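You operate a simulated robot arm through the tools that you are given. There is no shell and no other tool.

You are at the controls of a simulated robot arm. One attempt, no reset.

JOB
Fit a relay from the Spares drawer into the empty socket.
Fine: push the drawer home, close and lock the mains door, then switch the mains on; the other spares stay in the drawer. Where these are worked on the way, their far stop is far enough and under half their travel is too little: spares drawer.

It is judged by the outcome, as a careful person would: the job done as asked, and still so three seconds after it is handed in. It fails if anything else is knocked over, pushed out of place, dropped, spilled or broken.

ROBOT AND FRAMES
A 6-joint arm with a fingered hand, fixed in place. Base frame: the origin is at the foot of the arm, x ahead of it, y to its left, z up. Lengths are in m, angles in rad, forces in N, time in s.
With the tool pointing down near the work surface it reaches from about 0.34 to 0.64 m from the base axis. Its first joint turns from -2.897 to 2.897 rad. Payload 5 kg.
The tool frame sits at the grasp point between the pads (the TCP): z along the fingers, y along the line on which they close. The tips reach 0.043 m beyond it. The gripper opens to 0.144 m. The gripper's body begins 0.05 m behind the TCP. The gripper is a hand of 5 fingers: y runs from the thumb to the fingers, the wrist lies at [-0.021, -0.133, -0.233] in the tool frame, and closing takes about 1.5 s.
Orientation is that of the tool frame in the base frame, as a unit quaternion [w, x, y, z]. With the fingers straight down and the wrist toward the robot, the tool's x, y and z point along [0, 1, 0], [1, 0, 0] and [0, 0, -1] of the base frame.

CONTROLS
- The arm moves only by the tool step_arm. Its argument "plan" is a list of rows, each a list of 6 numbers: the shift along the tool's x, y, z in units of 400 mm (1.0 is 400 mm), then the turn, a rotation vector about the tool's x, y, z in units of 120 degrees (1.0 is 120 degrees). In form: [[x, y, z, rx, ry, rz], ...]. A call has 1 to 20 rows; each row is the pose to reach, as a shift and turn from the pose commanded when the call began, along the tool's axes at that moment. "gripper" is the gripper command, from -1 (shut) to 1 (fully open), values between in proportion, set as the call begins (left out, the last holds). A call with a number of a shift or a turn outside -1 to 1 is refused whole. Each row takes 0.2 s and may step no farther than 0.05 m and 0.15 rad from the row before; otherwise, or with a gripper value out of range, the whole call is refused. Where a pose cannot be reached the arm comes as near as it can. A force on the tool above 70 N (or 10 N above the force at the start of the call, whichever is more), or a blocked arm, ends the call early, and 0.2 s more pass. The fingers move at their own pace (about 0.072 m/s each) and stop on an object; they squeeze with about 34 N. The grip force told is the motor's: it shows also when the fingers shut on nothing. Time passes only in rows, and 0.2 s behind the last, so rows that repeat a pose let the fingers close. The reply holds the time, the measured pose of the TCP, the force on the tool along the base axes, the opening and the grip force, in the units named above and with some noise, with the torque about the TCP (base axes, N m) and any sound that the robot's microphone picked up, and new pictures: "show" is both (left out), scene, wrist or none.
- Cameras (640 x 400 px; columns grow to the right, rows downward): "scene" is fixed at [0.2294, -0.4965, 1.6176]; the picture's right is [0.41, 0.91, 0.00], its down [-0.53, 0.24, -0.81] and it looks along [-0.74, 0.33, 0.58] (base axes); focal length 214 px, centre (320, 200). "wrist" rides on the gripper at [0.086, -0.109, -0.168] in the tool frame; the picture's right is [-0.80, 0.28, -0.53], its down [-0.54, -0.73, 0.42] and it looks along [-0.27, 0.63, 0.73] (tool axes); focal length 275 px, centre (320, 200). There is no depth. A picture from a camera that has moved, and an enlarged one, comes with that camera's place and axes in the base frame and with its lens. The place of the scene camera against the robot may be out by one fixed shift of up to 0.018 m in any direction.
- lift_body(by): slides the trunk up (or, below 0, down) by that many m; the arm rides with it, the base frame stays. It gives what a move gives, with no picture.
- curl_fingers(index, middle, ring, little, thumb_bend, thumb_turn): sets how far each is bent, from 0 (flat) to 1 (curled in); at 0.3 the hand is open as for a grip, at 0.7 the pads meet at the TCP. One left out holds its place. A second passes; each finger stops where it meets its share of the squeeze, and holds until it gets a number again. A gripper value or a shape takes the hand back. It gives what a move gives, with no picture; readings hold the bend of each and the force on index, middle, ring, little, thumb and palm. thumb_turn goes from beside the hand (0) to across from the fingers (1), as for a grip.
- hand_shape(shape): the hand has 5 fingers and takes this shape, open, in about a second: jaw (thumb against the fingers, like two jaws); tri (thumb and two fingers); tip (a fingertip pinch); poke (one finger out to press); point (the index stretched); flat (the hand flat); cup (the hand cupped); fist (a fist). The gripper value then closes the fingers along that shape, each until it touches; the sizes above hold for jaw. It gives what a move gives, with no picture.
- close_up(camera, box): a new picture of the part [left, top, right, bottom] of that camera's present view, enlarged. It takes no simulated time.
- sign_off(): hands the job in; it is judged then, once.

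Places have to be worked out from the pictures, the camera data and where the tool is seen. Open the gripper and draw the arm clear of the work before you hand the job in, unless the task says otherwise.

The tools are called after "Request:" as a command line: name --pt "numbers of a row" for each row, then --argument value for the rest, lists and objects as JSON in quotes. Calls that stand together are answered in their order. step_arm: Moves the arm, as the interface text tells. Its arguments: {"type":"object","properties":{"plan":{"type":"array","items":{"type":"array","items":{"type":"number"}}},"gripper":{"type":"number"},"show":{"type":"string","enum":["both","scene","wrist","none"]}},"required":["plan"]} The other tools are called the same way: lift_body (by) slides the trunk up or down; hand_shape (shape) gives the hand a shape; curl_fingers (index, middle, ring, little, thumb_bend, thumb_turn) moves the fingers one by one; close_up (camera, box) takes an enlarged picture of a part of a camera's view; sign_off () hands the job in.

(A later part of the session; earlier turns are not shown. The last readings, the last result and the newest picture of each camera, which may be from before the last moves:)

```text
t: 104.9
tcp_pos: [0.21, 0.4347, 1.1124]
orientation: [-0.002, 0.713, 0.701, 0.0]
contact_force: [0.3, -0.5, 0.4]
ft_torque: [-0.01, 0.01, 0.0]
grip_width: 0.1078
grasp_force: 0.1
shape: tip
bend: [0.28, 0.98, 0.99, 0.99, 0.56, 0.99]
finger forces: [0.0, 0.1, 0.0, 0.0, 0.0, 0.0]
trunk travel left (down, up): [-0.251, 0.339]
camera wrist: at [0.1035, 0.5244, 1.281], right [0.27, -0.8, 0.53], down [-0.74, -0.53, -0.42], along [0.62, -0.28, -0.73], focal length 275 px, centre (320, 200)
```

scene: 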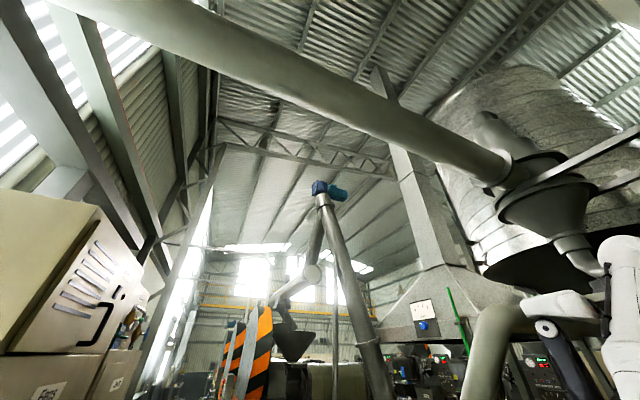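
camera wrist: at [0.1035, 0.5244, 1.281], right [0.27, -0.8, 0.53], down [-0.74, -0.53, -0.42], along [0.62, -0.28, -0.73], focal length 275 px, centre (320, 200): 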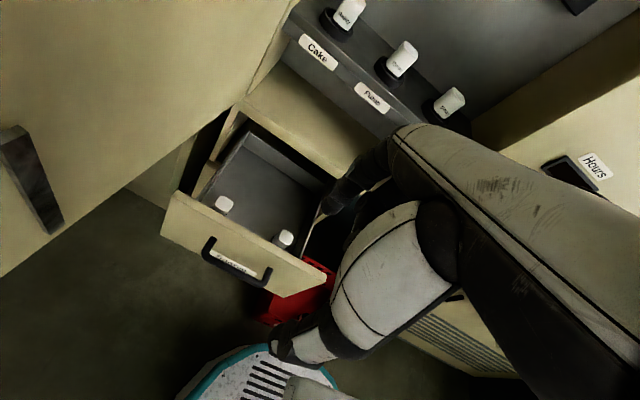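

The two other spares stand upright in the drawer, and all three sockets are filled. I make a fist and lower the trunk.

Request:
hand_shape --shape "fist"

Request:
lift_body --by -0.2

Request:
close_up --camera "wrist" --box '[0, 0, 640, 400]'

```text
t: 105.8
tcp_pos: [0.2102, 0.4357, 1.1139]
orientation: [-0.001, 0.713, 0.701, -0.001]
contact_force: [-0.5, -0.2, 0.6]
ft_torque: [0.0, -0.02, 0.03]
grip_width: 0.0
grasp_force: 0.0
shape: fist
bend: [1.0, 1.0, 1.0, 1.0, 0.85, 0.85]
finger forces: [0.1, 0.0, 0.0, 0.0, 0.1, 0.1]
trunk travel left (down, up): [-0.251, 0.339]
```

```text
t: 108.0
tcp_pos: [0.211, 0.4358, 0.9149]
orientation: [-0.002, 0.713, 0.701, 0.001]
contact_force: [-0.6, -0.1, 0.7]
ft_torque: [-0.02, -0.02, 0.0]
grip_width: 0.0001
grasp_force: 0.0
shape: fist
bend: [1.0, 1.0, 1.0, 1.0, 0.85, 0.85]
finger forces: [0.1, 0.0, 0.0, 0.0, 0.0, 0.1]
trunk travel left (down, up): [-0.051, 0.539]
```

```text
1.00 times, centred on (320, 200) of wrist (not enlarged: the box is as wide or as high as the picture)
camera zoom: at [0.1036, 0.5243, 1.0811], right [0.27, -0.8, 0.53], down [-0.74, -0.53, -0.42], along [0.62, -0.28, -0.73], focal length 275 px, centre (320, 200)
```

zoom: 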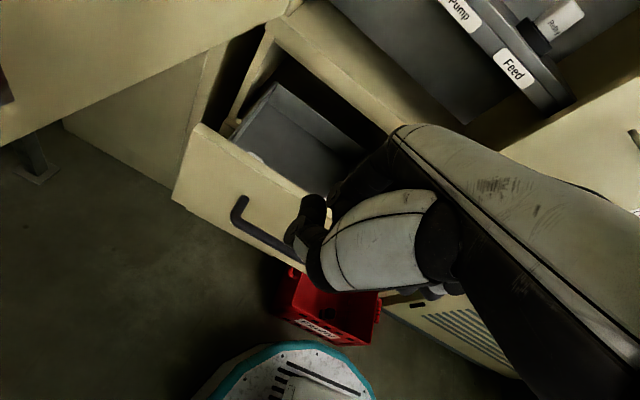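

I lower the fist to the height of the drawer front, above the handle bar.

Request:
step_arm --pt "0 0 0.108 0 0 0" --pt "0 0 0.215 0 0 0" --pt "0 0 0.323 0 0 0" --pt "0 0 0.43 0 0 0" --pt "0 0 0.52 0 0 0" --show "wrist"

```text
t: 109.2
tcp_pos: [0.208, 0.4378, 0.7045]
orientation: [-0.002, 0.713, 0.701, 0.001]
contact_force: [-0.1, -1.0, 0.2]
ft_torque: [0.04, -0.04, -0.02]
grip_width: 0.0
grasp_force: 0.1
shape: fist
bend: [1.0, 1.0, 1.0, 1.0, 0.85, 0.85]
finger forces: [0.1, 0.0, 0.2, 0.0, 0.0, 0.0]
trunk travel left (down, up): [-0.051, 0.539]
camera wrist: at [0.1022, 0.5265, 0.8723], right [0.27, -0.8, 0.53], down [-0.74, -0.53, -0.42], along [0.62, -0.28, -0.73], focal length 275 px, centre (320, 200)
```

wrist: 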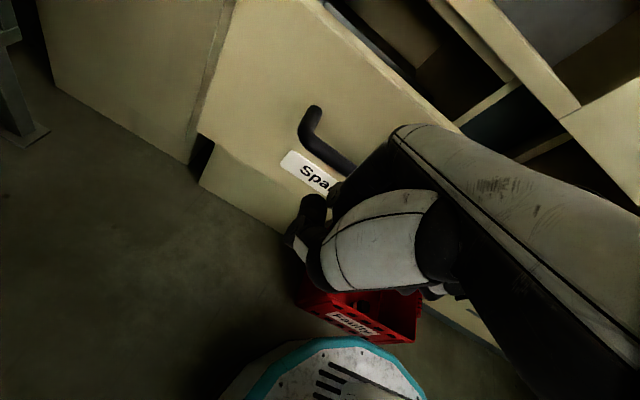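

I push forward (+x) in small steps, watching for contact and the drawer's motion.

Request:
step_arm --pt "0 0.05 0 0 0 0" --pt "0 0.1 0 0 0 0" --pt "0 0.15 0 0 0 0" --pt "0 0.2 0 0 0 0" --pt "0 0.25 0 0 0 0" --pt "0 0.3 0 0 0 0" --show "wrist"

```text
t: 110.6
tcp_pos: [0.3298, 0.4336, 0.7062]
orientation: [-0.001, 0.713, 0.701, 0.0]
contact_force: [-1.2, -0.6, 0.4]
ft_torque: [0.0, -0.03, -0.01]
grip_width: 0.0
grasp_force: 0.0
shape: fist
bend: [1.0, 1.0, 1.0, 1.0, 0.85, 0.85]
finger forces: [0.0, 0.0, 0.1, 0.1, 0.2, 0.0]
trunk travel left (down, up): [-0.051, 0.539]
camera wrist: at [0.2236, 0.5227, 0.8733], right [0.27, -0.8, 0.53], down [-0.74, -0.53, -0.42], along [0.62, -0.28, -0.73], focal length 275 px, centre (320, 200)
```

wrist: 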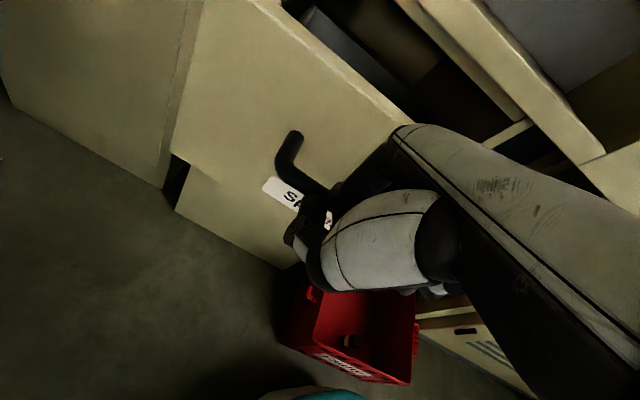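

The drawer appears to move with the fist at very low force. I continue pushing.

Request:
step_arm --pt "0 0.05 0 0 0 0" --pt "0 0.1 0 0 0 0" --pt "0 0.15 0 0 0 0" --pt "0 0.2 0 0 0 0" --pt "0 0.25 0 0 0 0" --pt "0 0.3 0 0 0 0" --show "wrist"

```text
t: 112.0
tcp_pos: [0.4496, 0.4334, 0.7044]
orientation: [-0.001, 0.714, 0.701, -0.001]
contact_force: [-0.5, 0.6, 0.0]
ft_torque: [0.02, 0.01, -0.02]
grip_width: 0.0
grasp_force: 0.0
shape: fist
bend: [1.0, 1.0, 1.0, 1.0, 0.85, 0.85]
finger forces: [0.0, 0.1, 0.0, 0.0, 0.0, 0.1]
trunk travel left (down, up): [-0.051, 0.539]
camera wrist: at [0.3433, 0.5222, 0.8716], right [0.27, -0.8, 0.53], down [-0.74, -0.53, -0.42], along [0.62, -0.28, -0.73], focal length 275 px, centre (320, 200)
```

wrist: 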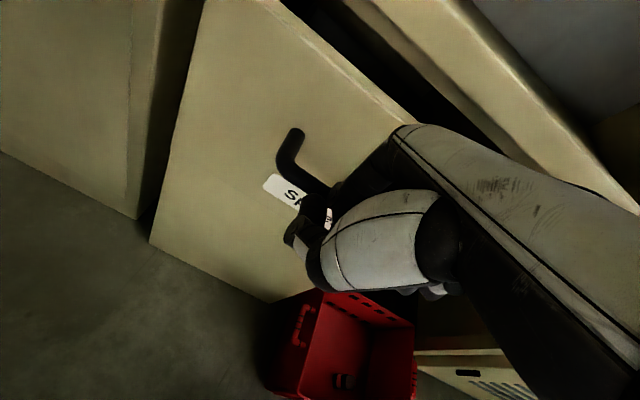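

The handle keeps its place relative to the hand, so the drawer is sliding in. I push on until it meets its stop.

Request:
step_arm --pt "0 0.03 0 0 0 0" --pt "0 0.06 0 0 0 0" --pt "0 0.09 0 0 0 0" --pt "0 0.115 0 0 0 0" --pt "0 0.135 0 0 0 0" --show "wrist"

```text
t: 113.2
tcp_pos: [0.5038, 0.4322, 0.7044]
orientation: [-0.001, 0.713, 0.701, 0.0]
contact_force: [-0.5, 0.0, 0.4]
ft_torque: [-0.01, 0.0, 0.01]
grip_width: 0.0002
grasp_force: 0.1
shape: fist
bend: [1.0, 1.0, 1.0, 1.0, 0.85, 0.85]
finger forces: [0.0, 0.0, 0.0, 0.0, 0.4, 0.0]
trunk travel left (down, up): [-0.051, 0.539]
camera wrist: at [0.3973, 0.5197, 0.8722], right [0.27, -0.8, 0.53], down [-0.74, -0.53, -0.42], along [0.62, -0.28, -0.73], focal length 275 px, centre (320, 200)
```

wrist: 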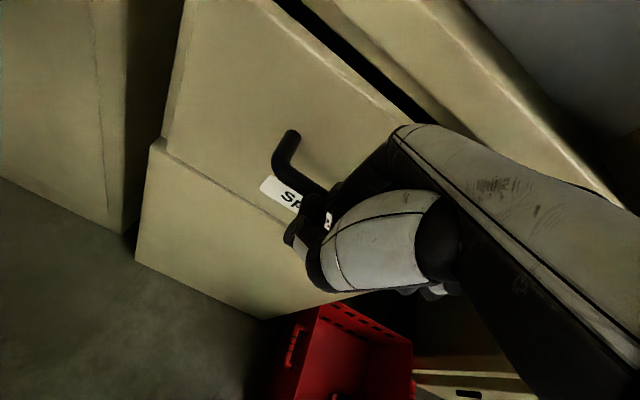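

Nearly flush. I push in finer steps to feel the end stop.

Request:
step_arm --pt "0 0.015 0 0 0 0" --pt "0 0.03 0 0 0 0" --pt "0 0.04 0 0 0 0" --pt "0 0.05 0 0 0 0" --show "wrist"

```text
t: 114.2
tcp_pos: [0.5227, 0.4309, 0.7043]
orientation: [-0.002, 0.712, 0.702, 0.0]
contact_force: [-13.6, -0.6, 6.6]
ft_torque: [0.18, -0.12, 0.33]
grip_width: 0.0
grasp_force: 0.1
shape: fist
bend: [1.0, 1.0, 1.0, 1.0, 0.84, 0.85]
finger forces: [0.0, 0.1, 0.1, 0.0, 14.6, 0.1]
trunk travel left (down, up): [-0.051, 0.539]
camera wrist: at [0.4152, 0.5193, 0.8731], right [0.27, -0.8, 0.53], down [-0.73, -0.53, -0.42], along [0.62, -0.28, -0.73], focal length 275 px, centre (320, 200)
```

wrist: 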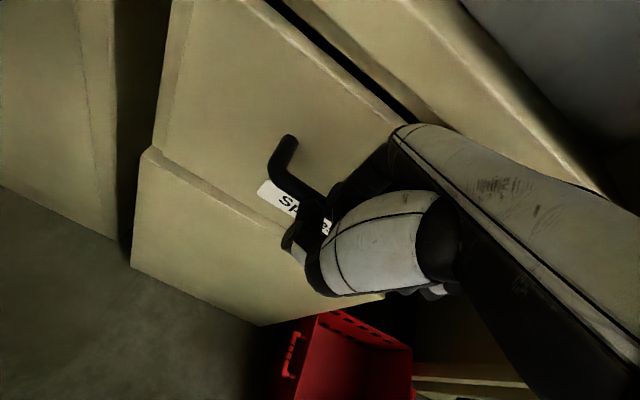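

Force rose to 14 N, likely the stop. I press another 1 cm to confirm it is home.

Request:
step_arm --pt "0 0.01 0 0 0 0" --pt "0 0.02 0 0 0 0" --pt "0 0.02 0 0 0 0" --show "none"

Request:
close_up --camera "wrist" --box '[100, 0, 420, 200]'

```text
t: 115.0
tcp_pos: [0.5295, 0.4311, 0.7069]
orientation: [-0.001, 0.713, 0.701, 0.002]
contact_force: [-24.4, -0.2, 13.8]
ft_torque: [0.38, -0.22, 0.61]
grip_width: 0.0
grasp_force: 0.1
shape: fist
bend: [1.0, 1.0, 1.0, 1.0, 0.84, 0.85]
finger forces: [0.0, 0.0, 0.0, 0.0, 24.0, 0.0]
trunk travel left (down, up): [-0.051, 0.539]
```

```text
2.00 times, centred on (260, 100) of wrist
camera zoom: at [0.4221, 0.5189, 0.8737], right [0.27, -0.8, 0.53], down [-0.73, -0.53, -0.42], along [0.62, -0.27, -0.73], focal length 551 px, centre (440, 400)
```

zoom: 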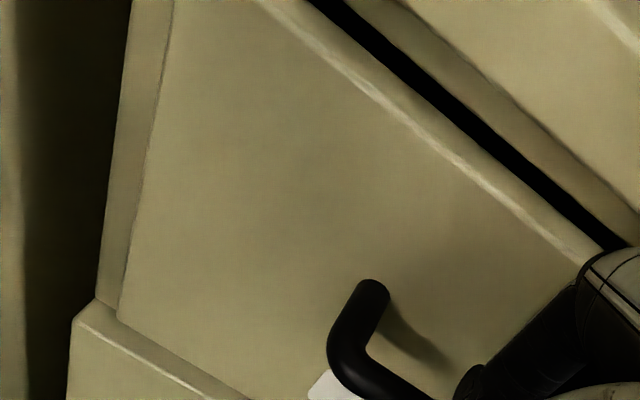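

The handle bar is back at x≈0.563, its closed position, so the drawer is home. I back the fist off and then look at the door.

Request:
step_arm --pt "0 -0.08 -0.02 0 0 0" --pt "0 -0.18 -0.06 0 0 0" --pt "0 -0.29 -0.12 0 0 0" --pt "0 -0.4 -0.18 0 0 0" --pt "0 -0.5 -0.24 0 0 0" --show "wrist"

```text
refused: row 3 steps farther than a row can; nothing moved
```

Request:
step_arm --pt "0 -0.08 -0.02 0 0 0" --pt "0 -0.18 -0.04 0 0 0" --pt "0 -0.29 -0.06 0 0 0" --pt "0 -0.4 -0.1 0 0 0" --pt "0 -0.5 -0.14 0 0 0" --show "wrist"

```text
t: 116.2
tcp_pos: [0.3337, 0.4343, 0.7597]
orientation: [-0.001, 0.713, 0.701, 0.0]
contact_force: [1.0, 0.3, 0.1]
ft_torque: [0.02, 0.02, -0.01]
grip_width: 0.0002
grasp_force: 0.1
shape: fist
bend: [1.0, 1.0, 1.0, 1.0, 0.85, 0.85]
finger forces: [0.1, 0.1, 0.0, 0.1, 0.0, 0.0]
trunk travel left (down, up): [-0.051, 0.539]
camera wrist: at [0.2265, 0.5226, 0.9272], right [0.27, -0.8, 0.53], down [-0.74, -0.53, -0.42], along [0.62, -0.28, -0.73], focal length 275 px, centre (320, 200)
```

wrist: 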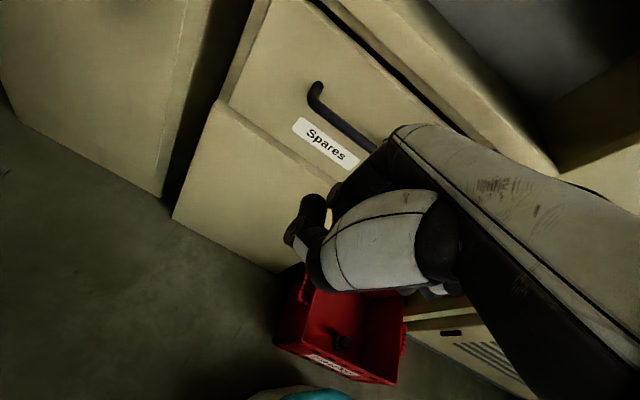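

The drawer looks closed as at the start. I raise the trunk to inspect the door.

Request:
lift_body --by 0.35

Request:
close_up --camera "wrist" --box '[0, 0, 640, 400]'

```text
t: 119.6
tcp_pos: [0.3328, 0.4346, 1.1083]
orientation: [-0.002, 0.714, 0.701, 0.0]
contact_force: [0.0, 0.1, 0.1]
ft_torque: [0.01, 0.02, 0.01]
grip_width: 0.0001
grasp_force: 0.1
shape: fist
bend: [1.0, 1.0, 1.0, 1.0, 0.85, 0.85]
finger forces: [0.0, 0.1, 0.0, 0.1, 0.0, 0.0]
trunk travel left (down, up): [-0.401, 0.189]
```

```text
1.00 times, centred on (320, 200) of wrist (not enlarged: the box is as wide or as high as the picture)
camera zoom: at [0.2264, 0.5228, 1.2774], right [0.27, -0.8, 0.53], down [-0.74, -0.53, -0.42], along [0.62, -0.28, -0.73], focal length 275 px, centre (320, 200)
```

zoom: 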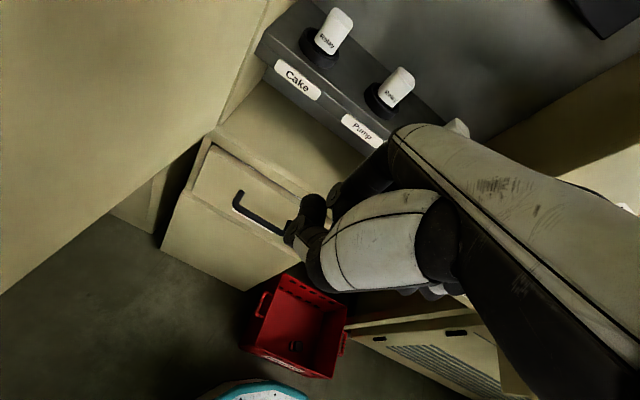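

I move the hand to the right and yaw left to see the door's inner face and edge.

Request:
step_arm --pt "-0.097 0.021 0 0 0 -0.06" --pt "-0.194 0.042 0 0 0 -0.12" --pt "-0.291 0.063 0 0 0 -0.18" --pt "-0.388 0.084 0 0 0 -0.24" --pt "-0.485 0.105 0 0 0 -0.3" --pt "-0.581 0.126 0 0 0 -0.36" --pt "-0.678 0.147 0 0 0 -0.42" --pt "-0.775 0.1675 0 0 0 -0.48" --show "wrist"

```text
t: 121.4
tcp_pos: [0.3957, 0.1226, 1.1087]
orientation: [-0.002, 0.287, 0.958, 0.002]
contact_force: [-1.9, 0.7, -0.2]
ft_torque: [-0.02, -0.08, -0.01]
grip_width: 0.0001
grasp_force: 0.1
shape: fist
bend: [1.0, 1.0, 1.0, 1.0, 0.85, 0.85]
finger forces: [0.0, 0.0, 0.0, 0.0, 0.0, 0.0]
trunk travel left (down, up): [-0.401, 0.189]
camera wrist: at [0.2656, 0.0796, 1.2765], right [0.82, -0.2, 0.53], down [0.05, -0.9, -0.43], along [0.57, 0.38, -0.73], focal length 275 px, centre (320, 200)
```

wrist: 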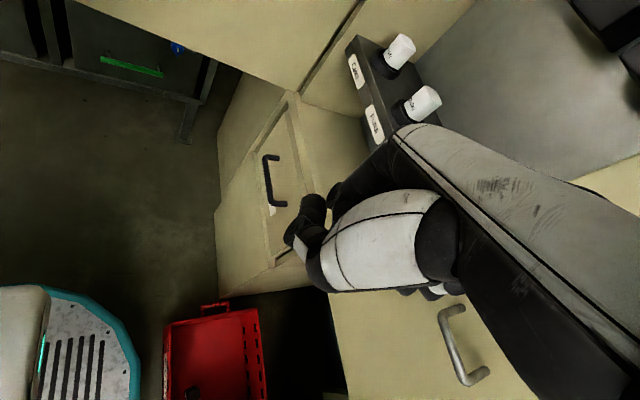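

I pitch the hand up to bring the door face and its edge into view.

Request:
step_arm --pt "0 0 0 -0.065 0 0" --pt "0 0 0 -0.13 0 0" --pt "0 0 0 -0.195 0 0" --pt "0 0 0 -0.26 0 0" --show "wrist"

```text
t: 122.4
tcp_pos: [0.3967, 0.1237, 1.1072]
orientation: [0.073, 0.278, 0.922, 0.26]
contact_force: [0.3, 0.5, 0.4]
ft_torque: [0.02, -0.01, -0.02]
grip_width: 0.0
grasp_force: 0.1
shape: fist
bend: [1.0, 1.0, 1.0, 1.0, 0.85, 0.85]
finger forces: [0.1, 0.1, 0.0, 0.0, 0.0, 0.1]
trunk travel left (down, up): [-0.401, 0.189]
camera wrist: at [0.2262, 0.0208, 1.195], right [0.65, -0.47, 0.59], down [0.23, -0.63, -0.74], along [0.72, 0.62, -0.3], focal length 275 px, centre (320, 200)
```

wrist: 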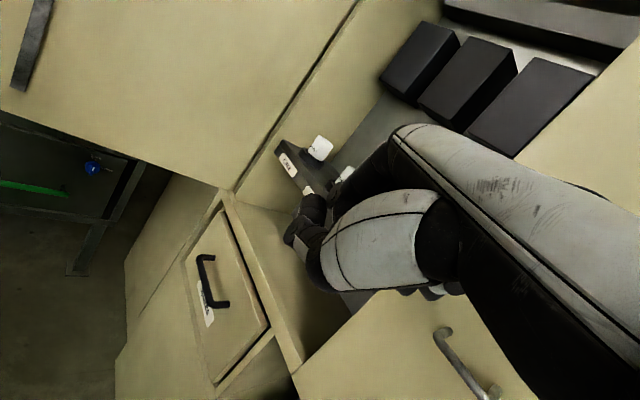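

I yaw further left to look along the door.

Request:
step_arm --pt "0 0 0 0 0.031 -0.051" --pt "0 0 0 0 0.062 -0.102" --pt "0 0 0 0 0.093 -0.153" --pt "0 0 0 0 0.124 -0.204" --pt "0 0 0 0 0.155 -0.255" --show "wrist"

```text
t: 123.6
tcp_pos: [0.3947, 0.1235, 1.1084]
orientation: [-0.007, -0.021, 0.963, 0.269]
contact_force: [-0.1, -0.4, -0.7]
ft_torque: [0.02, -0.01, -0.02]
grip_width: 0.0003
grasp_force: 0.1
shape: fist
bend: [1.0, 1.0, 1.0, 1.0, 0.85, 0.85]
finger forces: [0.0, 0.1, 0.0, 0.0, 0.1, 0.1]
trunk travel left (down, up): [-0.401, 0.189]
camera wrist: at [0.3167, -0.0598, 1.1959], right [0.8, 0.0, 0.6], down [0.56, -0.38, -0.74], along [0.23, 0.93, -0.3], focal length 275 px, centre (320, 200)
```

wrist: 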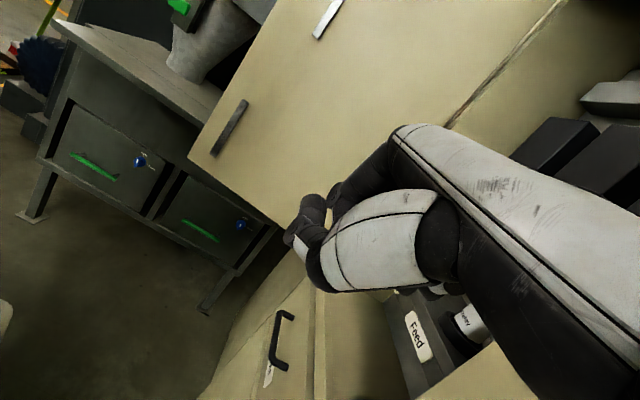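

A good view of the door's inner face. I zoom in on its free edge and the two bars.

Request:
close_up --camera "wrist" --box '[180, 0, 420, 200]'

```text
2.00 times, centred on (300, 100) of wrist
camera zoom: at [0.3167, -0.0598, 1.1959], right [0.8, 0.0, 0.6], down [0.56, -0.38, -0.74], along [0.23, 0.93, -0.3], focal length 551 px, centre (360, 400)
```

zoom: 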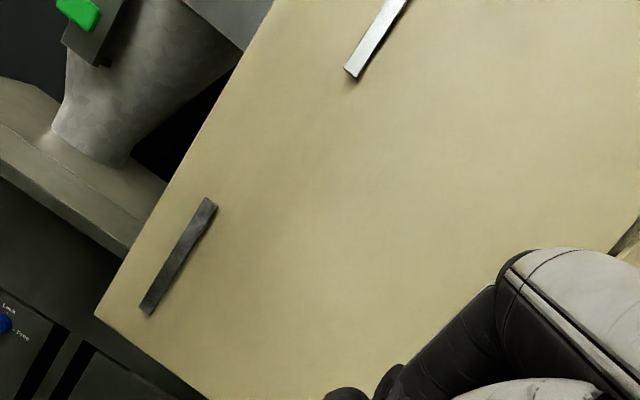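

The free edge of the door is near (0.135, 0.68), hinge near (0.605, 0.62), so I must draw it toward −y. I plan to hook fingers around the free edge; I first turn the hand to point along +y (palm toward +x) in free space.

Request:
step_arm --pt "0.0259 0.0422 0.0167 -0.0278 -0.0308 -0.0517" --pt "0.0518 0.0845 0.0333 -0.0556 -0.0616 -0.1034" --pt "0.0777 0.1267 0.05 -0.0834 -0.0924 -0.155" --pt "0.1035 0.1689 0.0666 -0.1113 -0.1231 -0.2067" --pt "0.1294 0.2112 0.0833 -0.1391 -0.1539 -0.2584" --pt "0.1553 0.2534 0.0999 -0.1669 -0.1847 -0.3101" --pt "0.1812 0.2956 0.1166 -0.1947 -0.2155 -0.3617" --pt "0.2071 0.3378 0.1332 -0.2225 -0.2463 -0.4134" --pt "0.233 0.3801 0.1499 -0.2503 -0.2771 -0.4651" --pt "0.2588 0.4223 0.1665 -0.2782 -0.3078 -0.5168" --pt "0.2847 0.4645 0.1832 -0.306 -0.3386 -0.5684" --pt "0.3106 0.5068 0.1998 -0.3338 -0.3694 -0.6201" --pt "0.3365 0.549 0.2165 -0.3616 -0.4002 -0.6718" --show "wrist"

```text
t: 126.4
tcp_pos: [-0.042, 0.3552, 1.2236]
orientation: [0.513, -0.502, 0.536, 0.445]
contact_force: [0.5, 2.5, -0.1]
ft_torque: [-0.03, 0.06, 0.08]
grip_width: 0.1366
grasp_force: 0.1
shape: fist
bend: [1.0, 1.0, 1.0, 1.0, 0.85, 0.85]
finger forces: [0.0, 0.0, 0.1, 0.0, 0.0, 0.0]
out of reach, approached as far as the arm can: row 2, 3, 4, 5, 6, 7, 8, 9, 10, 11, 12, 13
trunk travel left (down, up): [-0.401, 0.189]
camera wrist: at [0.0503, 0.1711, 1.1551], right [-0.36, -0.43, 0.82], down [0.75, 0.39, 0.53], along [-0.56, 0.81, 0.18], focal length 275 px, centre (320, 200)
```

wrist: 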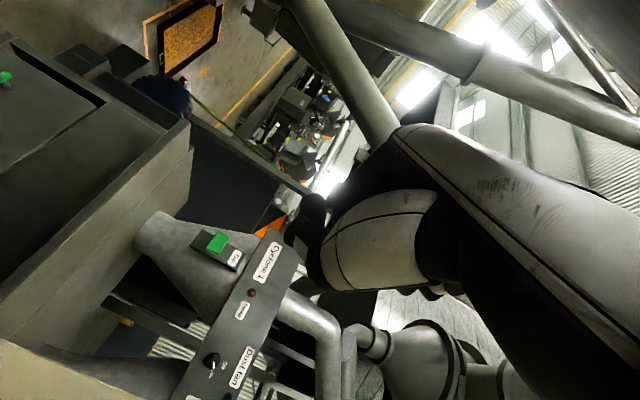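

The orientation is reached but the position drifted to x≈−0.04. I resync and try to move to +x with this orientation in small steps.

Request:
lift_body --by -0.003

Request:
step_arm --pt "0 -0.06 0 0 0 0" --pt "0 -0.12 0 0 0 0" --pt "0 -0.18 0 0 0 0" --show "none"

```text
t: 126.9
tcp_pos: [-0.0437, 0.3536, 1.2219]
orientation: [0.513, -0.502, 0.535, 0.445]
contact_force: [0.4, 0.1, 1.1]
ft_torque: [0.0, 0.0, 0.02]
grip_width: 0.1362
grasp_force: 0.0
shape: fist
bend: [1.0, 1.0, 1.0, 1.0, 0.85, 0.85]
finger forces: [0.1, 0.0, 0.0, 0.0, 0.0, 0.0]
trunk travel left (down, up): [-0.398, 0.192]
```

```text
t: 127.7
tcp_pos: [-0.0301, 0.3386, 1.2337]
orientation: [0.513, -0.502, 0.538, 0.442]
contact_force: [0.1, -0.5, -0.3]
ft_torque: [-0.02, -0.02, 0.03]
grip_width: 0.1359
grasp_force: 0.1
shape: fist
bend: [1.0, 1.0, 1.0, 1.0, 0.85, 0.85]
finger forces: [0.0, 0.1, 0.0, 0.1, 0.1, 0.0]
out of reach, approached as far as the arm can: row 1, 2, 3
trunk travel left (down, up): [-0.398, 0.192]
```

This orientation pins the arm near its base, so I drop the hook idea: I'll instead go around the free edge with the hand pointing down and push the door's outer face. First I undo the rotation.

Request:
lift_body --by -0.002

Request:
step_arm --pt "0.0194 -0.0652 -0.0192 0.0278 0.0308 0.0517" --pt "0.0388 -0.1304 -0.0385 0.0556 0.0616 0.1034" --pt "0.0583 -0.1956 -0.0577 0.0834 0.0924 0.155" --pt "0.0777 -0.2608 -0.0769 0.1113 0.1231 0.2067" --pt "0.0971 -0.326 -0.0962 0.1391 0.1539 0.2584" --pt "0.1165 -0.3912 -0.1154 0.1669 0.1847 0.3101" --pt "0.136 -0.4563 -0.1346 0.1947 0.2155 0.3617" --pt "0.1554 -0.5215 -0.1538 0.2225 0.2463 0.4134" --pt "0.1748 -0.5867 -0.1731 0.2503 0.2771 0.4651" --pt "0.1942 -0.6519 -0.1923 0.2782 0.3078 0.5168" --pt "0.2137 -0.7171 -0.2115 0.306 0.3386 0.5684" --pt "0.2331 -0.7823 -0.2308 0.3338 0.3694 0.6201" --pt "0.2525 -0.8475 -0.25 0.3616 0.4002 0.6718" --show "wrist"

```text
t: 128.3
tcp_pos: [-0.031, 0.3399, 1.233]
orientation: [0.514, -0.502, 0.537, 0.442]
contact_force: [0.3, 0.1, 0.4]
ft_torque: [0.0, -0.02, -0.01]
grip_width: 0.1364
grasp_force: 0.1
shape: fist
bend: [1.0, 1.0, 1.0, 1.0, 0.85, 0.85]
finger forces: [0.1, 0.0, 0.0, 0.0, 0.0, 0.0]
trunk travel left (down, up): [-0.396, 0.194]
```

```text
t: 129.3
tcp_pos: [-0.0102, 0.2825, 1.2133]
orientation: [0.325, -0.463, 0.687, 0.456]
contact_force: [-0.1, 0.7, 0.9]
ft_torque: [-0.02, 0.0, 0.03]
grip_width: 0.1362
grasp_force: 0.0
shape: fist
bend: [1.0, 1.0, 1.0, 1.0, 0.85, 0.85]
finger forces: [0.1, 0.0, 0.1, 0.0, 0.1, 0.0]
out of reach, approached as far as the arm can: row 2, 3, 4
trunk travel left (down, up): [-0.396, 0.194]
stopped in row 5: the arm was blocked; the commanded pose is now the measured one
camera wrist: at [0.0569, 0.0821, 1.1648], right [0.01, -0.18, 0.98], down [0.88, 0.46, 0.08], along [-0.47, 0.87, 0.17], focal length 275 px, centre (320, 200)
```

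wrist: 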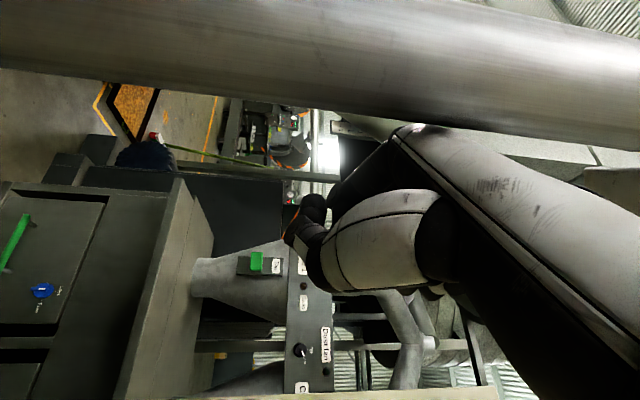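

The wrist is too close to the base axis. I slide the hand straight out along +x with the orientation held.

Request:
step_arm --pt "-0.0445 -0.0895 0.0255 0 0 0" --pt "-0.089 -0.179 0.051 0 0 0" --pt "-0.1335 -0.2685 0.0765 0 0 0" --pt "-0.178 -0.358 0.102 0 0 0" --pt "-0.2225 -0.4475 0.1275 0 0 0" --show "none"

```text
t: 130.6
tcp_pos: [0.1044, 0.3896, 1.2763]
orientation: [0.32, -0.453, 0.707, 0.439]
contact_force: [3.8, 3.2, -4.1]
ft_torque: [0.08, 0.26, 0.36]
grip_width: 0.0
grasp_force: 0.1
shape: fist
bend: [1.0, 1.0, 1.0, 1.0, 0.85, 0.85]
finger forces: [0.0, 0.0, 0.1, 0.0, 0.0, 0.0]
out of reach, approached as far as the arm can: row 1, 2, 3, 4, 5
trunk travel left (down, up): [-0.396, 0.194]
```

It moved outward. I resync and continue unwinding the rotation while moving to open space in front.

Request:
lift_body --by 0.003

Request:
step_arm --pt "0.0098 -0.0585 -0.0214 0.0238 0.0191 0.0536" --pt "0.0196 -0.117 -0.0428 0.0476 0.0382 0.1072" --pt "0.0294 -0.1755 -0.0642 0.0714 0.0573 0.1608" --pt "0.0392 -0.234 -0.0856 0.0952 0.0764 0.2144" --pt "0.049 -0.2925 -0.107 0.119 0.0955 0.268" --pt "0.0588 -0.351 -0.1284 0.1428 0.1146 0.3216" --pt "0.0686 -0.4095 -0.1498 0.1666 0.1337 0.3752" --pt "0.0784 -0.468 -0.1712 0.1904 0.1528 0.4288" --pt "0.0882 -0.5265 -0.1926 0.2142 0.1719 0.4824" --pt "0.098 -0.585 -0.214 0.238 0.191 0.536" --show "wrist"

```text
t: 131.1
tcp_pos: [0.1008, 0.3869, 1.2839]
orientation: [0.322, -0.453, 0.705, 0.441]
contact_force: [0.1, 0.1, -0.6]
ft_torque: [0.01, 0.02, -0.02]
grip_width: 0.0
grasp_force: 0.3
shape: fist
bend: [1.0, 1.0, 1.0, 1.0, 0.85, 0.85]
finger forces: [0.1, 0.1, 0.0, 0.0, 0.1, 0.0]
trunk travel left (down, up): [-0.399, 0.191]
```

```text
t: 131.9
tcp_pos: [0.1025, 0.3612, 1.2514]
orientation: [0.177, -0.396, 0.796, 0.421]
contact_force: [1.4, 0.2, 0.2]
ft_torque: [-0.01, 0.0, 0.0]
grip_width: 0.0
grasp_force: 0.0
shape: fist
bend: [1.0, 1.0, 1.0, 1.0, 0.85, 0.85]
finger forces: [0.1, 0.0, 0.0, 0.0, 0.1, 0.0]
trunk travel left (down, up): [-0.399, 0.191]
stopped in row 4: the arm was blocked; the commanded pose is now the measured one
camera wrist: at [0.1417, 0.1486, 1.2374], right [0.3, 0.04, 0.95], down [0.88, 0.37, -0.3], along [-0.36, 0.93, 0.07], focal length 275 px, centre (320, 200)
```

wrist: 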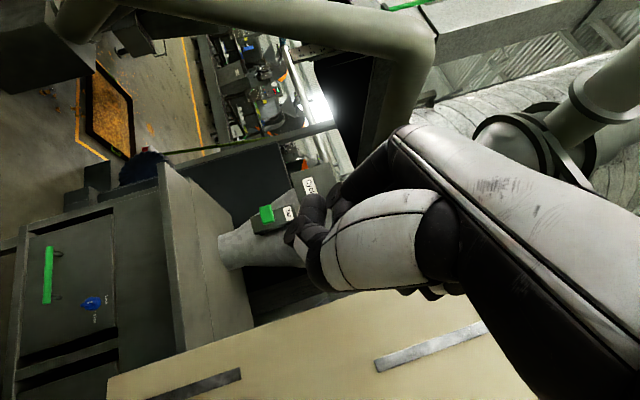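

Progress, but the fast wrist motion trips the "blocked" check. I continue with half-size steps.

Request:
step_arm --pt "-0.0049 -0.0253 -0.0044 0.0119 0.004 0.0267" --pt "-0.0099 -0.0505 -0.0088 0.0238 0.008 0.0533" --pt "-0.0148 -0.0758 -0.0131 0.0356 0.0119 0.08" --pt "-0.0198 -0.101 -0.0175 0.0475 0.0159 0.1067" --pt "-0.0247 -0.1263 -0.0219 0.0594 0.0199 0.1333" --pt "-0.0296 -0.1515 -0.0263 0.0713 0.0239 0.16" --pt "-0.0346 -0.1768 -0.0306 0.0831 0.0279 0.1866" --pt "-0.0395 -0.202 -0.035 0.095 0.0319 0.2133" --pt "-0.0444 -0.2273 -0.0394 0.1069 0.0358 0.24" --pt "-0.0494 -0.2525 -0.0438 0.1188 0.0398 0.2666" --pt "-0.0543 -0.2778 -0.0481 0.1306 0.0438 0.2933" --pt "-0.0593 -0.303 -0.0525 0.1425 0.0478 0.32" --pt "-0.0642 -0.3283 -0.0569 0.1544 0.0518 0.3466" --pt "-0.0691 -0.3535 -0.0613 0.1663 0.0557 0.3733" --pt "-0.0741 -0.3788 -0.0656 0.1781 0.0597 0.3999" --pt "-0.079 -0.404 -0.07 0.19 0.0637 0.4266" --show "wrist"

```text
t: 133.2
tcp_pos: [0.103, 0.3565, 1.2263]
orientation: [0.08, -0.34, 0.853, 0.388]
contact_force: [0.1, 0.2, 0.4]
ft_torque: [0.0, 0.03, 0.01]
grip_width: 0.0
grasp_force: 0.0
shape: fist
bend: [1.0, 1.0, 1.0, 1.0, 0.85, 0.85]
finger forces: [0.1, 0.0, 0.1, 0.1, 0.0, 0.0]
trunk travel left (down, up): [-0.399, 0.191]
stopped in row 6: the arm was blocked; the commanded pose is now the measured one
camera wrist: at [0.1285, 0.1422, 1.2407], right [0.49, 0.16, 0.86], down [0.82, 0.24, -0.51], along [-0.29, 0.96, -0.01], focal length 275 px, centre (320, 200)
```

wrist: 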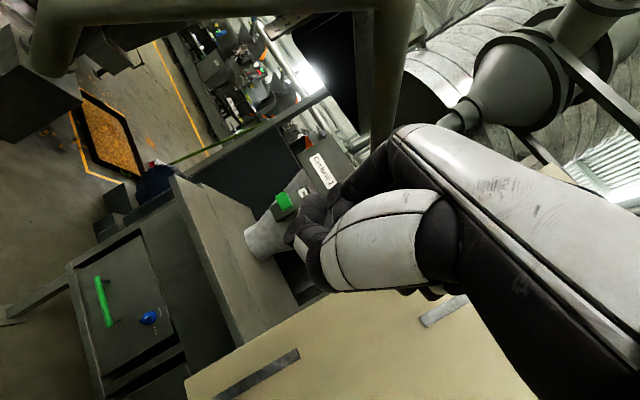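

Only the rotation progresses. I now rotate about the vertical around the wrist itself (moving the hand outward as it turns) in small steps.

Request:
step_arm --pt "-0.0326 -0.025 -0.0031 0.0128 -0.0195 0.022" --pt "-0.0653 -0.05 -0.0061 0.0257 -0.039 0.044" --pt "-0.0979 -0.075 -0.0092 0.0385 -0.0585 0.066" --pt "-0.1306 -0.1 -0.0123 0.0513 -0.078 0.088" --pt "-0.1632 -0.125 -0.0154 0.0641 -0.0975 0.11" --pt "-0.1959 -0.15 -0.0184 0.077 -0.117 0.132" --pt "-0.2285 -0.175 -0.0215 0.0898 -0.1365 0.154" --pt "-0.2611 -0.2 -0.0246 0.1026 -0.156 0.176" --pt "-0.2938 -0.225 -0.0276 0.1155 -0.1755 0.198" --pt "-0.3264 -0.25 -0.0307 0.1283 -0.195 0.22" --pt "-0.3591 -0.275 -0.0338 0.1411 -0.2145 0.242" --pt "-0.3917 -0.3 -0.0369 0.1539 -0.234 0.264" --pt "-0.4244 -0.325 -0.0399 0.1668 -0.2535 0.286" --pt "-0.457 -0.35 -0.043 0.1796 -0.273 0.308" --show "wrist"

```text
t: 136.2
tcp_pos: [0.338, 0.3708, 1.2253]
orientation: [0.247, 0.088, 0.915, 0.308]
contact_force: [-0.5, 0.8, 1.5]
ft_torque: [-0.03, 0.0, -0.02]
grip_width: 0.0005
grasp_force: 0.1
shape: fist
bend: [1.0, 1.0, 1.0, 1.0, 0.85, 0.85]
finger forces: [0.0, 0.0, 0.0, 0.0, 0.0, 0.0]
trunk travel left (down, up): [-0.399, 0.191]
camera wrist: at [0.1779, 0.2255, 1.239], right [0.42, -0.3, 0.86], down [0.67, -0.53, -0.52], along [0.61, 0.79, -0.02], focal length 275 px, centre (320, 200)
```

wrist: 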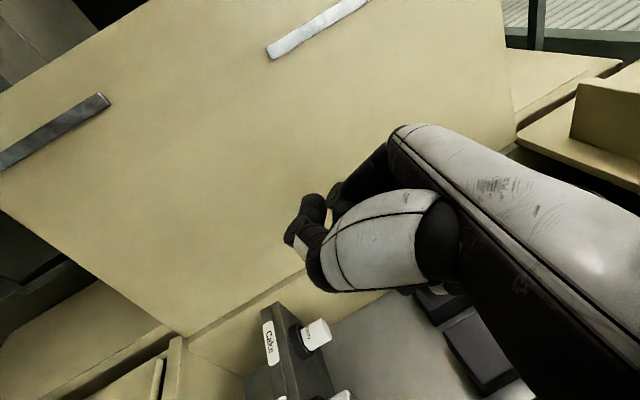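

The pose is recovered and the door is well seen (top ≈1.65 m). I turn the hand to tool-down (yaw 0) for the route around the door's free edge.

Request:
step_arm --pt "0.026 -0.0103 0.0109 0.032 -0.0035 0.0477" --pt "0.0519 -0.0206 0.0218 0.064 -0.007 0.0954" --pt "0.0779 -0.0309 0.0327 0.096 -0.0105 0.1431" --pt "0.1038 -0.0412 0.0435 0.128 -0.014 0.1908" --pt "0.1298 -0.0515 0.0544 0.16 -0.0175 0.2385" --pt "0.1558 -0.0618 0.0653 0.192 -0.021 0.2862" --pt "0.1817 -0.0722 0.0762 0.224 -0.0246 0.3338" --pt "0.2077 -0.0825 0.0871 0.256 -0.0281 0.3815" --pt "0.2337 -0.0928 0.098 0.288 -0.0316 0.4292" --pt "0.2596 -0.1031 0.1088 0.32 -0.0351 0.4769" --pt "0.2856 -0.1134 0.1197 0.352 -0.0386 0.5246" --pt "0.3115 -0.1237 0.1306 0.384 -0.0421 0.5723" --pt "0.3375 -0.134 0.1415 0.416 -0.0456 0.62" --show "wrist"

```text
t: 139.0
tcp_pos: [0.2451, 0.4005, 1.1048]
orientation: [0.0, 0.706, 0.708, 0.004]
contact_force: [-0.5, -0.2, -0.1]
ft_torque: [0.01, 0.01, 0.0]
grip_width: 0.0001
grasp_force: 0.1
shape: fist
bend: [1.0, 1.0, 1.0, 1.0, 0.85, 0.85]
finger forces: [0.1, 0.1, 0.0, 0.0, 0.1, 0.0]
out of reach, approached as far as the arm can: row 3
trunk travel left (down, up): [-0.399, 0.191]
camera wrist: at [0.1358, 0.4861, 1.2718], right [0.28, -0.8, 0.53], down [-0.72, -0.54, -0.43], along [0.63, -0.26, -0.73], focal length 275 px, centre (320, 200)
```

wrist: 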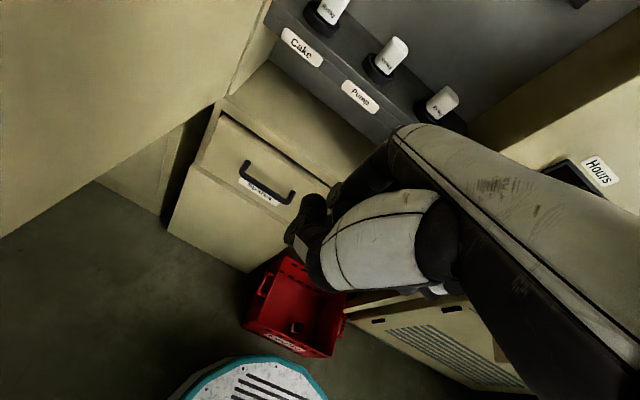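

Tool-down again. I raise the trunk 0.1 m for reach to the left, as a single step.

Request:
lift_body --by 0.1

```text
t: 140.3
tcp_pos: [0.2451, 0.4014, 1.205]
orientation: [0.001, 0.706, 0.708, 0.005]
contact_force: [-0.2, -0.2, -0.5]
ft_torque: [0.0, 0.01, 0.03]
grip_width: 0.0
grasp_force: 0.0
shape: fist
bend: [1.0, 1.0, 1.0, 1.0, 0.85, 0.85]
finger forces: [0.1, 0.0, 0.0, 0.0, 0.0, 0.0]
trunk travel left (down, up): [-0.499, 0.091]
```

I bring the hand back and down to (0.02, 0.45, 1.02), beside the robot and short of the door edge.

Request:
step_arm --pt "0.018 -0.08 0.066 0 0 0" --pt "0.036 -0.16 0.132 0 0 0" --pt "0.054 -0.241 0.198 0 0 0" --pt "0.071 -0.321 0.264 0 0 0" --pt "0.089 -0.402 0.33 0 0 0" --pt "0.107 -0.482 0.396 0 0 0" --pt "0.125 -0.5625 0.4625 0 0 0" --show "wrist"

```text
t: 142.1
tcp_pos: [0.0605, 0.457, 1.0391]
orientation: [-0.021, 0.736, 0.677, 0.015]
contact_force: [-0.2, -0.1, 0.0]
ft_torque: [-0.01, 0.03, -0.01]
grip_width: 0.1364
grasp_force: 0.0
shape: fist
bend: [1.0, 1.0, 1.0, 1.0, 0.85, 0.85]
finger forces: [0.0, 0.0, 0.0, 0.0, 0.0, 0.1]
trunk travel left (down, up): [-0.499, 0.091]
stopped in row 7: the arm was blocked; the commanded pose is now the measured one
camera wrist: at [-0.0394, 0.5433, 1.2116], right [0.22, -0.84, 0.49], down [-0.77, -0.46, -0.44], along [0.6, -0.28, -0.75], focal length 275 px, centre (320, 200)
```

wrist: 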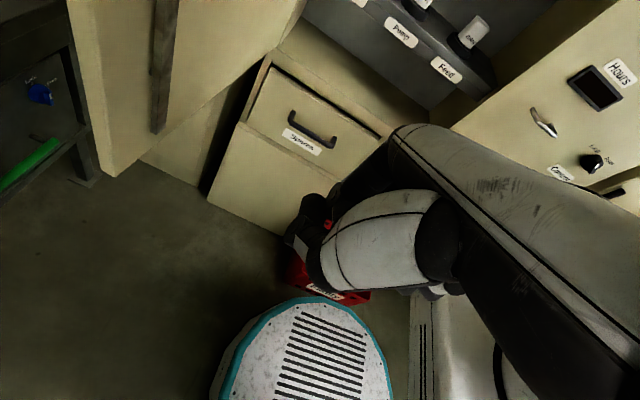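

A wrist limit was reached with the hand at yaw 0; turning the hand a bit left relieves it. I yaw +20° and settle at (0.025, 0.47).

Request:
step_arm --pt "0.006 -0.02 0.012 0 0 -0.05" --pt "0.012 -0.045 0.025 0 0 -0.1" --pt "0.018 -0.068 0.038 0 0 -0.155" --pt "0.025 -0.091 0.05 0 0 -0.21" --show "none"

```text
t: 143.3
tcp_pos: [0.0582, 0.4715, 1.0123]
orientation: [-0.01, 0.601, 0.799, 0.014]
contact_force: [0.7, -0.3, 0.4]
ft_torque: [-0.01, 0.0, 0.01]
grip_width: 0.1365
grasp_force: 0.1
shape: fist
bend: [1.0, 1.0, 1.0, 1.0, 0.85, 0.85]
finger forces: [0.0, 0.0, 0.0, 0.0, 0.1, 0.0]
trunk travel left (down, up): [-0.499, 0.091]
stopped in row 4: the arm was blocked; the commanded pose is now the measured one
```

I move outward to the left first (still short of the door plane), where the elbow is straighter, and then shift −x.

Request:
step_arm --pt "0.075 0.013 0 0 0 0" --pt "0.15 0.025 0 0 0 0" --pt "0.2225 0.038 0 0 0 0" --pt "0.25 -0.006 0 0 0 0" --pt "0.275 -0.05 0 0 0 0" --show "wrist"

```text
t: 144.7
tcp_pos: [0.0456, 0.5773, 1.042]
orientation: [-0.028, 0.626, 0.779, 0.029]
contact_force: [-1.0, -0.3, -0.6]
ft_torque: [0.0, 0.0, 0.01]
grip_width: 0.1362
grasp_force: 0.2
shape: fist
bend: [1.0, 1.0, 1.0, 1.0, 0.85, 0.85]
finger forces: [0.0, 0.0, 0.0, 0.0, 0.0, 0.0]
trunk travel left (down, up): [-0.499, 0.091]
stopped in row 5: the arm was blocked; the commanded pose is now the measured one
camera wrist: at [-0.0779, 0.6247, 1.2143], right [0.45, -0.76, 0.47], down [-0.6, -0.65, -0.47], along [0.66, -0.07, -0.75], focal length 275 px, centre (320, 200)
```

wrist: 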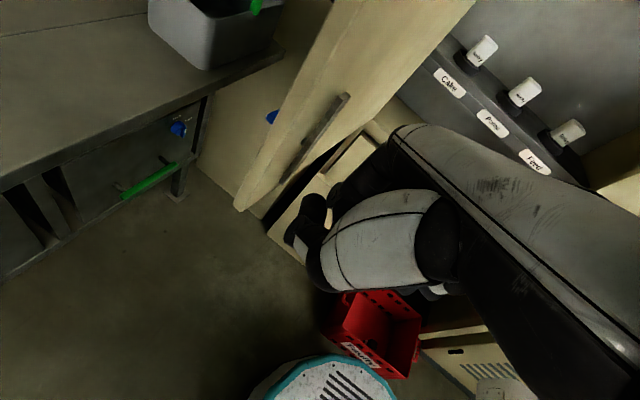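

I now see the door edge-on, with a blue knob on its outer face. I zoom in.

Request:
close_up --camera "wrist" --box '[220, 0, 400, 220]'

```text
1.82 times, centred on (310, 110) of wrist
camera zoom: at [-0.0779, 0.6247, 1.2143], right [0.45, -0.76, 0.47], down [-0.6, -0.65, -0.47], along [0.66, -0.07, -0.75], focal length 500 px, centre (338, 364)
```

zoom: 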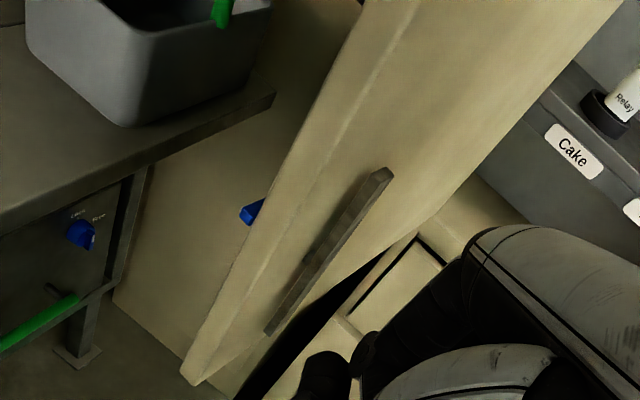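

The door's free edge is at (0.132, 0.68), and the bench front is near y≈0.81 at z≈0.94. I will pass the edge with the hand yawed ~60° left (slim in x): first I yaw left here.

Request:
step_arm --pt "0.032 -0.014 -0.006 0 0 -0.057" --pt "0.064 -0.028 -0.012 0 0 -0.113" --pt "0.096 -0.042 -0.018 0 0 -0.17" --pt "0.128 -0.056 -0.024 0 0 -0.226" --pt "0.16 -0.07 -0.03 0 0 -0.283" --pt "0.192 -0.084 -0.035 0 0 -0.339" --pt "0.224 -0.0985 -0.04 0 0 -0.396" --show "wrist"

```text
t: 146.3
tcp_pos: [-0.0152, 0.6543, 1.0655]
orientation: [-0.015, 0.256, 0.966, 0.038]
contact_force: [-0.2, -0.3, -1.1]
ft_torque: [0.01, 0.02, 0.01]
grip_width: 0.1362
grasp_force: 0.0
shape: fist
bend: [1.0, 1.0, 1.0, 1.0, 0.85, 0.85]
finger forces: [0.0, 0.0, 0.1, 0.0, 0.1, 0.1]
trunk travel left (down, up): [-0.499, 0.091]
camera wrist: at [-0.1423, 0.5901, 1.2287], right [0.84, -0.19, 0.51], down [0.11, -0.86, -0.5], along [0.54, 0.47, -0.7], focal length 275 px, centre (320, 200)
```

wrist: 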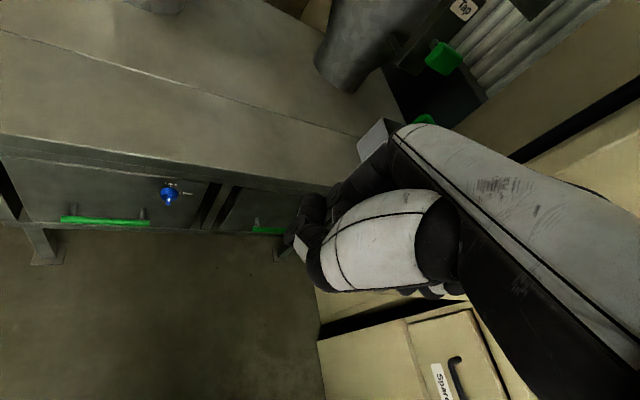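

Good, the hand is slim past the edge line. I move it +y to bring the wrist beyond the door plane, watching for contact.

Request:
step_arm --pt "0.056 0.079 0.013 0 0 0" --pt "0.112 0.159 0.025 0 0 0" --pt "0.168 0.238 0.038 0 0 0" --pt "0.223 0.317 0.05 0 0 0" --pt "0.279 0.397 0.063 0 0 0" --pt "0.335 0.476 0.075 0 0 0" --show "wrist"

```text
t: 147.7
tcp_pos: [-0.0353, 0.8727, 1.0578]
orientation: [-0.016, 0.256, 0.966, 0.04]
contact_force: [0.4, -1.8, 3.3]
ft_torque: [0.14, -0.03, 0.03]
grip_width: 0.1364
grasp_force: 0.1
shape: fist
bend: [1.0, 1.0, 1.0, 1.0, 0.85, 0.85]
finger forces: [0.1, 0.0, 0.0, 0.1, 0.0, 0.1]
out of reach, approached as far as the arm can: row 6
trunk travel left (down, up): [-0.499, 0.091]
camera wrist: at [-0.1625, 0.8079, 1.2206], right [0.84, -0.19, 0.51], down [0.11, -0.86, -0.5], along [0.54, 0.47, -0.7], focal length 275 px, centre (320, 200)
```

wrist: 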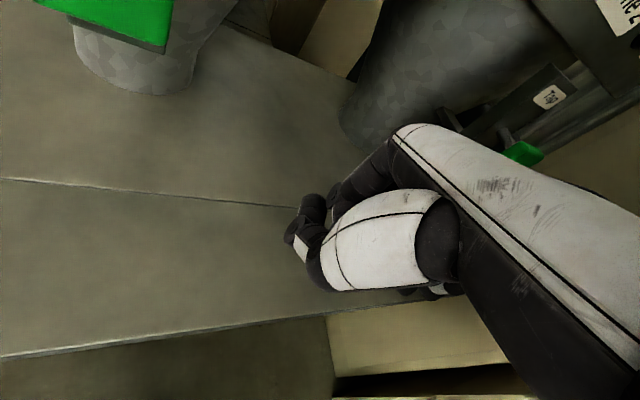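

The hand is past the door plane but near full stretch. I raise the trunk 8 cm (single step) so I can lower the arm and keep the elbow bent.

Request:
lift_body --by 0.08

```text
t: 148.9
tcp_pos: [-0.0357, 0.874, 1.1323]
orientation: [-0.015, 0.257, 0.966, 0.038]
contact_force: [-0.9, -0.2, -1.6]
ft_torque: [0.02, -0.02, -0.03]
grip_width: 0.1364
grasp_force: 0.0
shape: fist
bend: [1.0, 1.0, 1.0, 1.0, 0.85, 0.85]
finger forces: [0.0, 0.0, 0.0, 0.0, 0.0, 0.0]
trunk travel left (down, up): [-0.579, 0.011]
```

Now I lower the arm 6 cm to bend the elbow.

Request:
step_arm --pt "0.006 0.011 0.08 0 0 0" --pt "0.012 0.022 0.15 0 0 0" --show "none"

```text
t: 149.5
tcp_pos: [-0.0336, 0.8902, 1.0733]
orientation: [-0.015, 0.257, 0.966, 0.037]
contact_force: [-0.6, 0.3, 0.0]
ft_torque: [-0.06, -0.06, -0.02]
grip_width: 0.136
grasp_force: 0.1
shape: fist
bend: [1.0, 1.0, 1.0, 1.0, 0.85, 0.85]
finger forces: [0.0, 0.0, 0.0, 0.0, 0.0, 0.0]
trunk travel left (down, up): [-0.579, 0.011]
```

Good. I sweep the hand to yaw ≈5°, swinging the fist behind the door while keeping it clear of the outer face.

Request:
step_arm --pt "-0.039 -0.008 0 0 0 0.051" --pt "-0.077 -0.016 0 0 0 0.102" --pt "-0.116 -0.024 0 0 0 0.153" --pt "-0.155 -0.032 0 0 0 0.204" --pt "-0.193 -0.04 0 0 0 0.256" --pt "-0.232 -0.048 0 0 0 0.307" --pt "-0.271 -0.056 0 0 0 0.358" --pt "-0.309 -0.064 0 0 0 0.409" --pt "-0.348 -0.072 0 0 0 0.46" --show "wrist"

```text
t: 151.5
tcp_pos: [0.0696, 0.795, 1.0676]
orientation: [-0.03, 0.676, 0.735, 0.027]
contact_force: [-1.1, -0.1, -0.1]
ft_torque: [-0.03, 0.0, 0.02]
grip_width: 0.1364
grasp_force: 0.0
shape: fist
bend: [1.0, 1.0, 1.0, 1.0, 0.85, 0.85]
finger forces: [0.1, 0.0, 0.1, 0.0, 0.0, 0.1]
trunk travel left (down, up): [-0.579, 0.011]
camera wrist: at [-0.0437, 0.8582, 1.2403], right [0.35, -0.81, 0.47], down [-0.68, -0.57, -0.47], along [0.64, -0.15, -0.75], focal length 275 px, centre (320, 200)
```

wrist: 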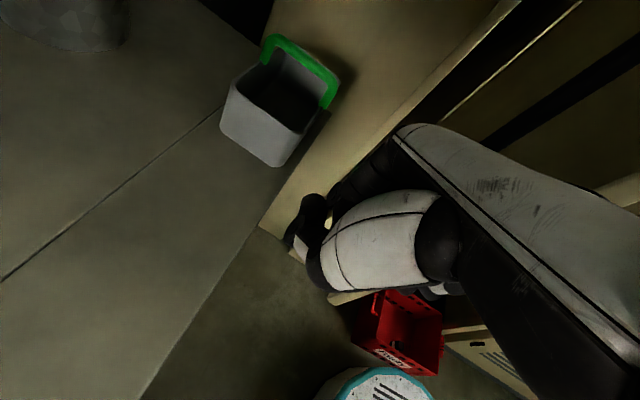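

The hand is now behind the door. I move +x 6 cm for more overlap with the door's outer face.

Request:
step_arm --pt "-0.007 0.08 0 0 0 0" --pt "-0.013 0.155 0 0 0 0" --show "wrist"

```text
t: 152.1
tcp_pos: [0.1319, 0.797, 1.0652]
orientation: [-0.031, 0.675, 0.737, 0.027]
contact_force: [0.3, -0.7, -0.7]
ft_torque: [-0.02, 0.0, -0.06]
grip_width: 0.136
grasp_force: 0.1
shape: fist
bend: [1.0, 1.0, 1.0, 1.0, 0.85, 0.85]
finger forces: [0.0, 0.0, 0.0, 0.0, 0.0, 0.1]
trunk travel left (down, up): [-0.579, 0.011]
camera wrist: at [0.0181, 0.8596, 1.2391], right [0.36, -0.81, 0.47], down [-0.68, -0.57, -0.47], along [0.64, -0.15, -0.75], focal length 275 px, centre (320, 200)
```

wrist: 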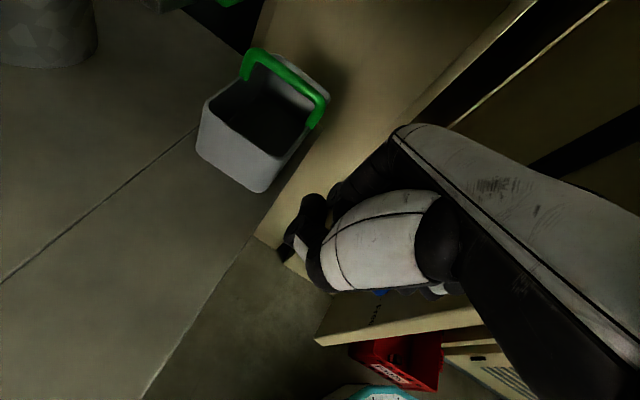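

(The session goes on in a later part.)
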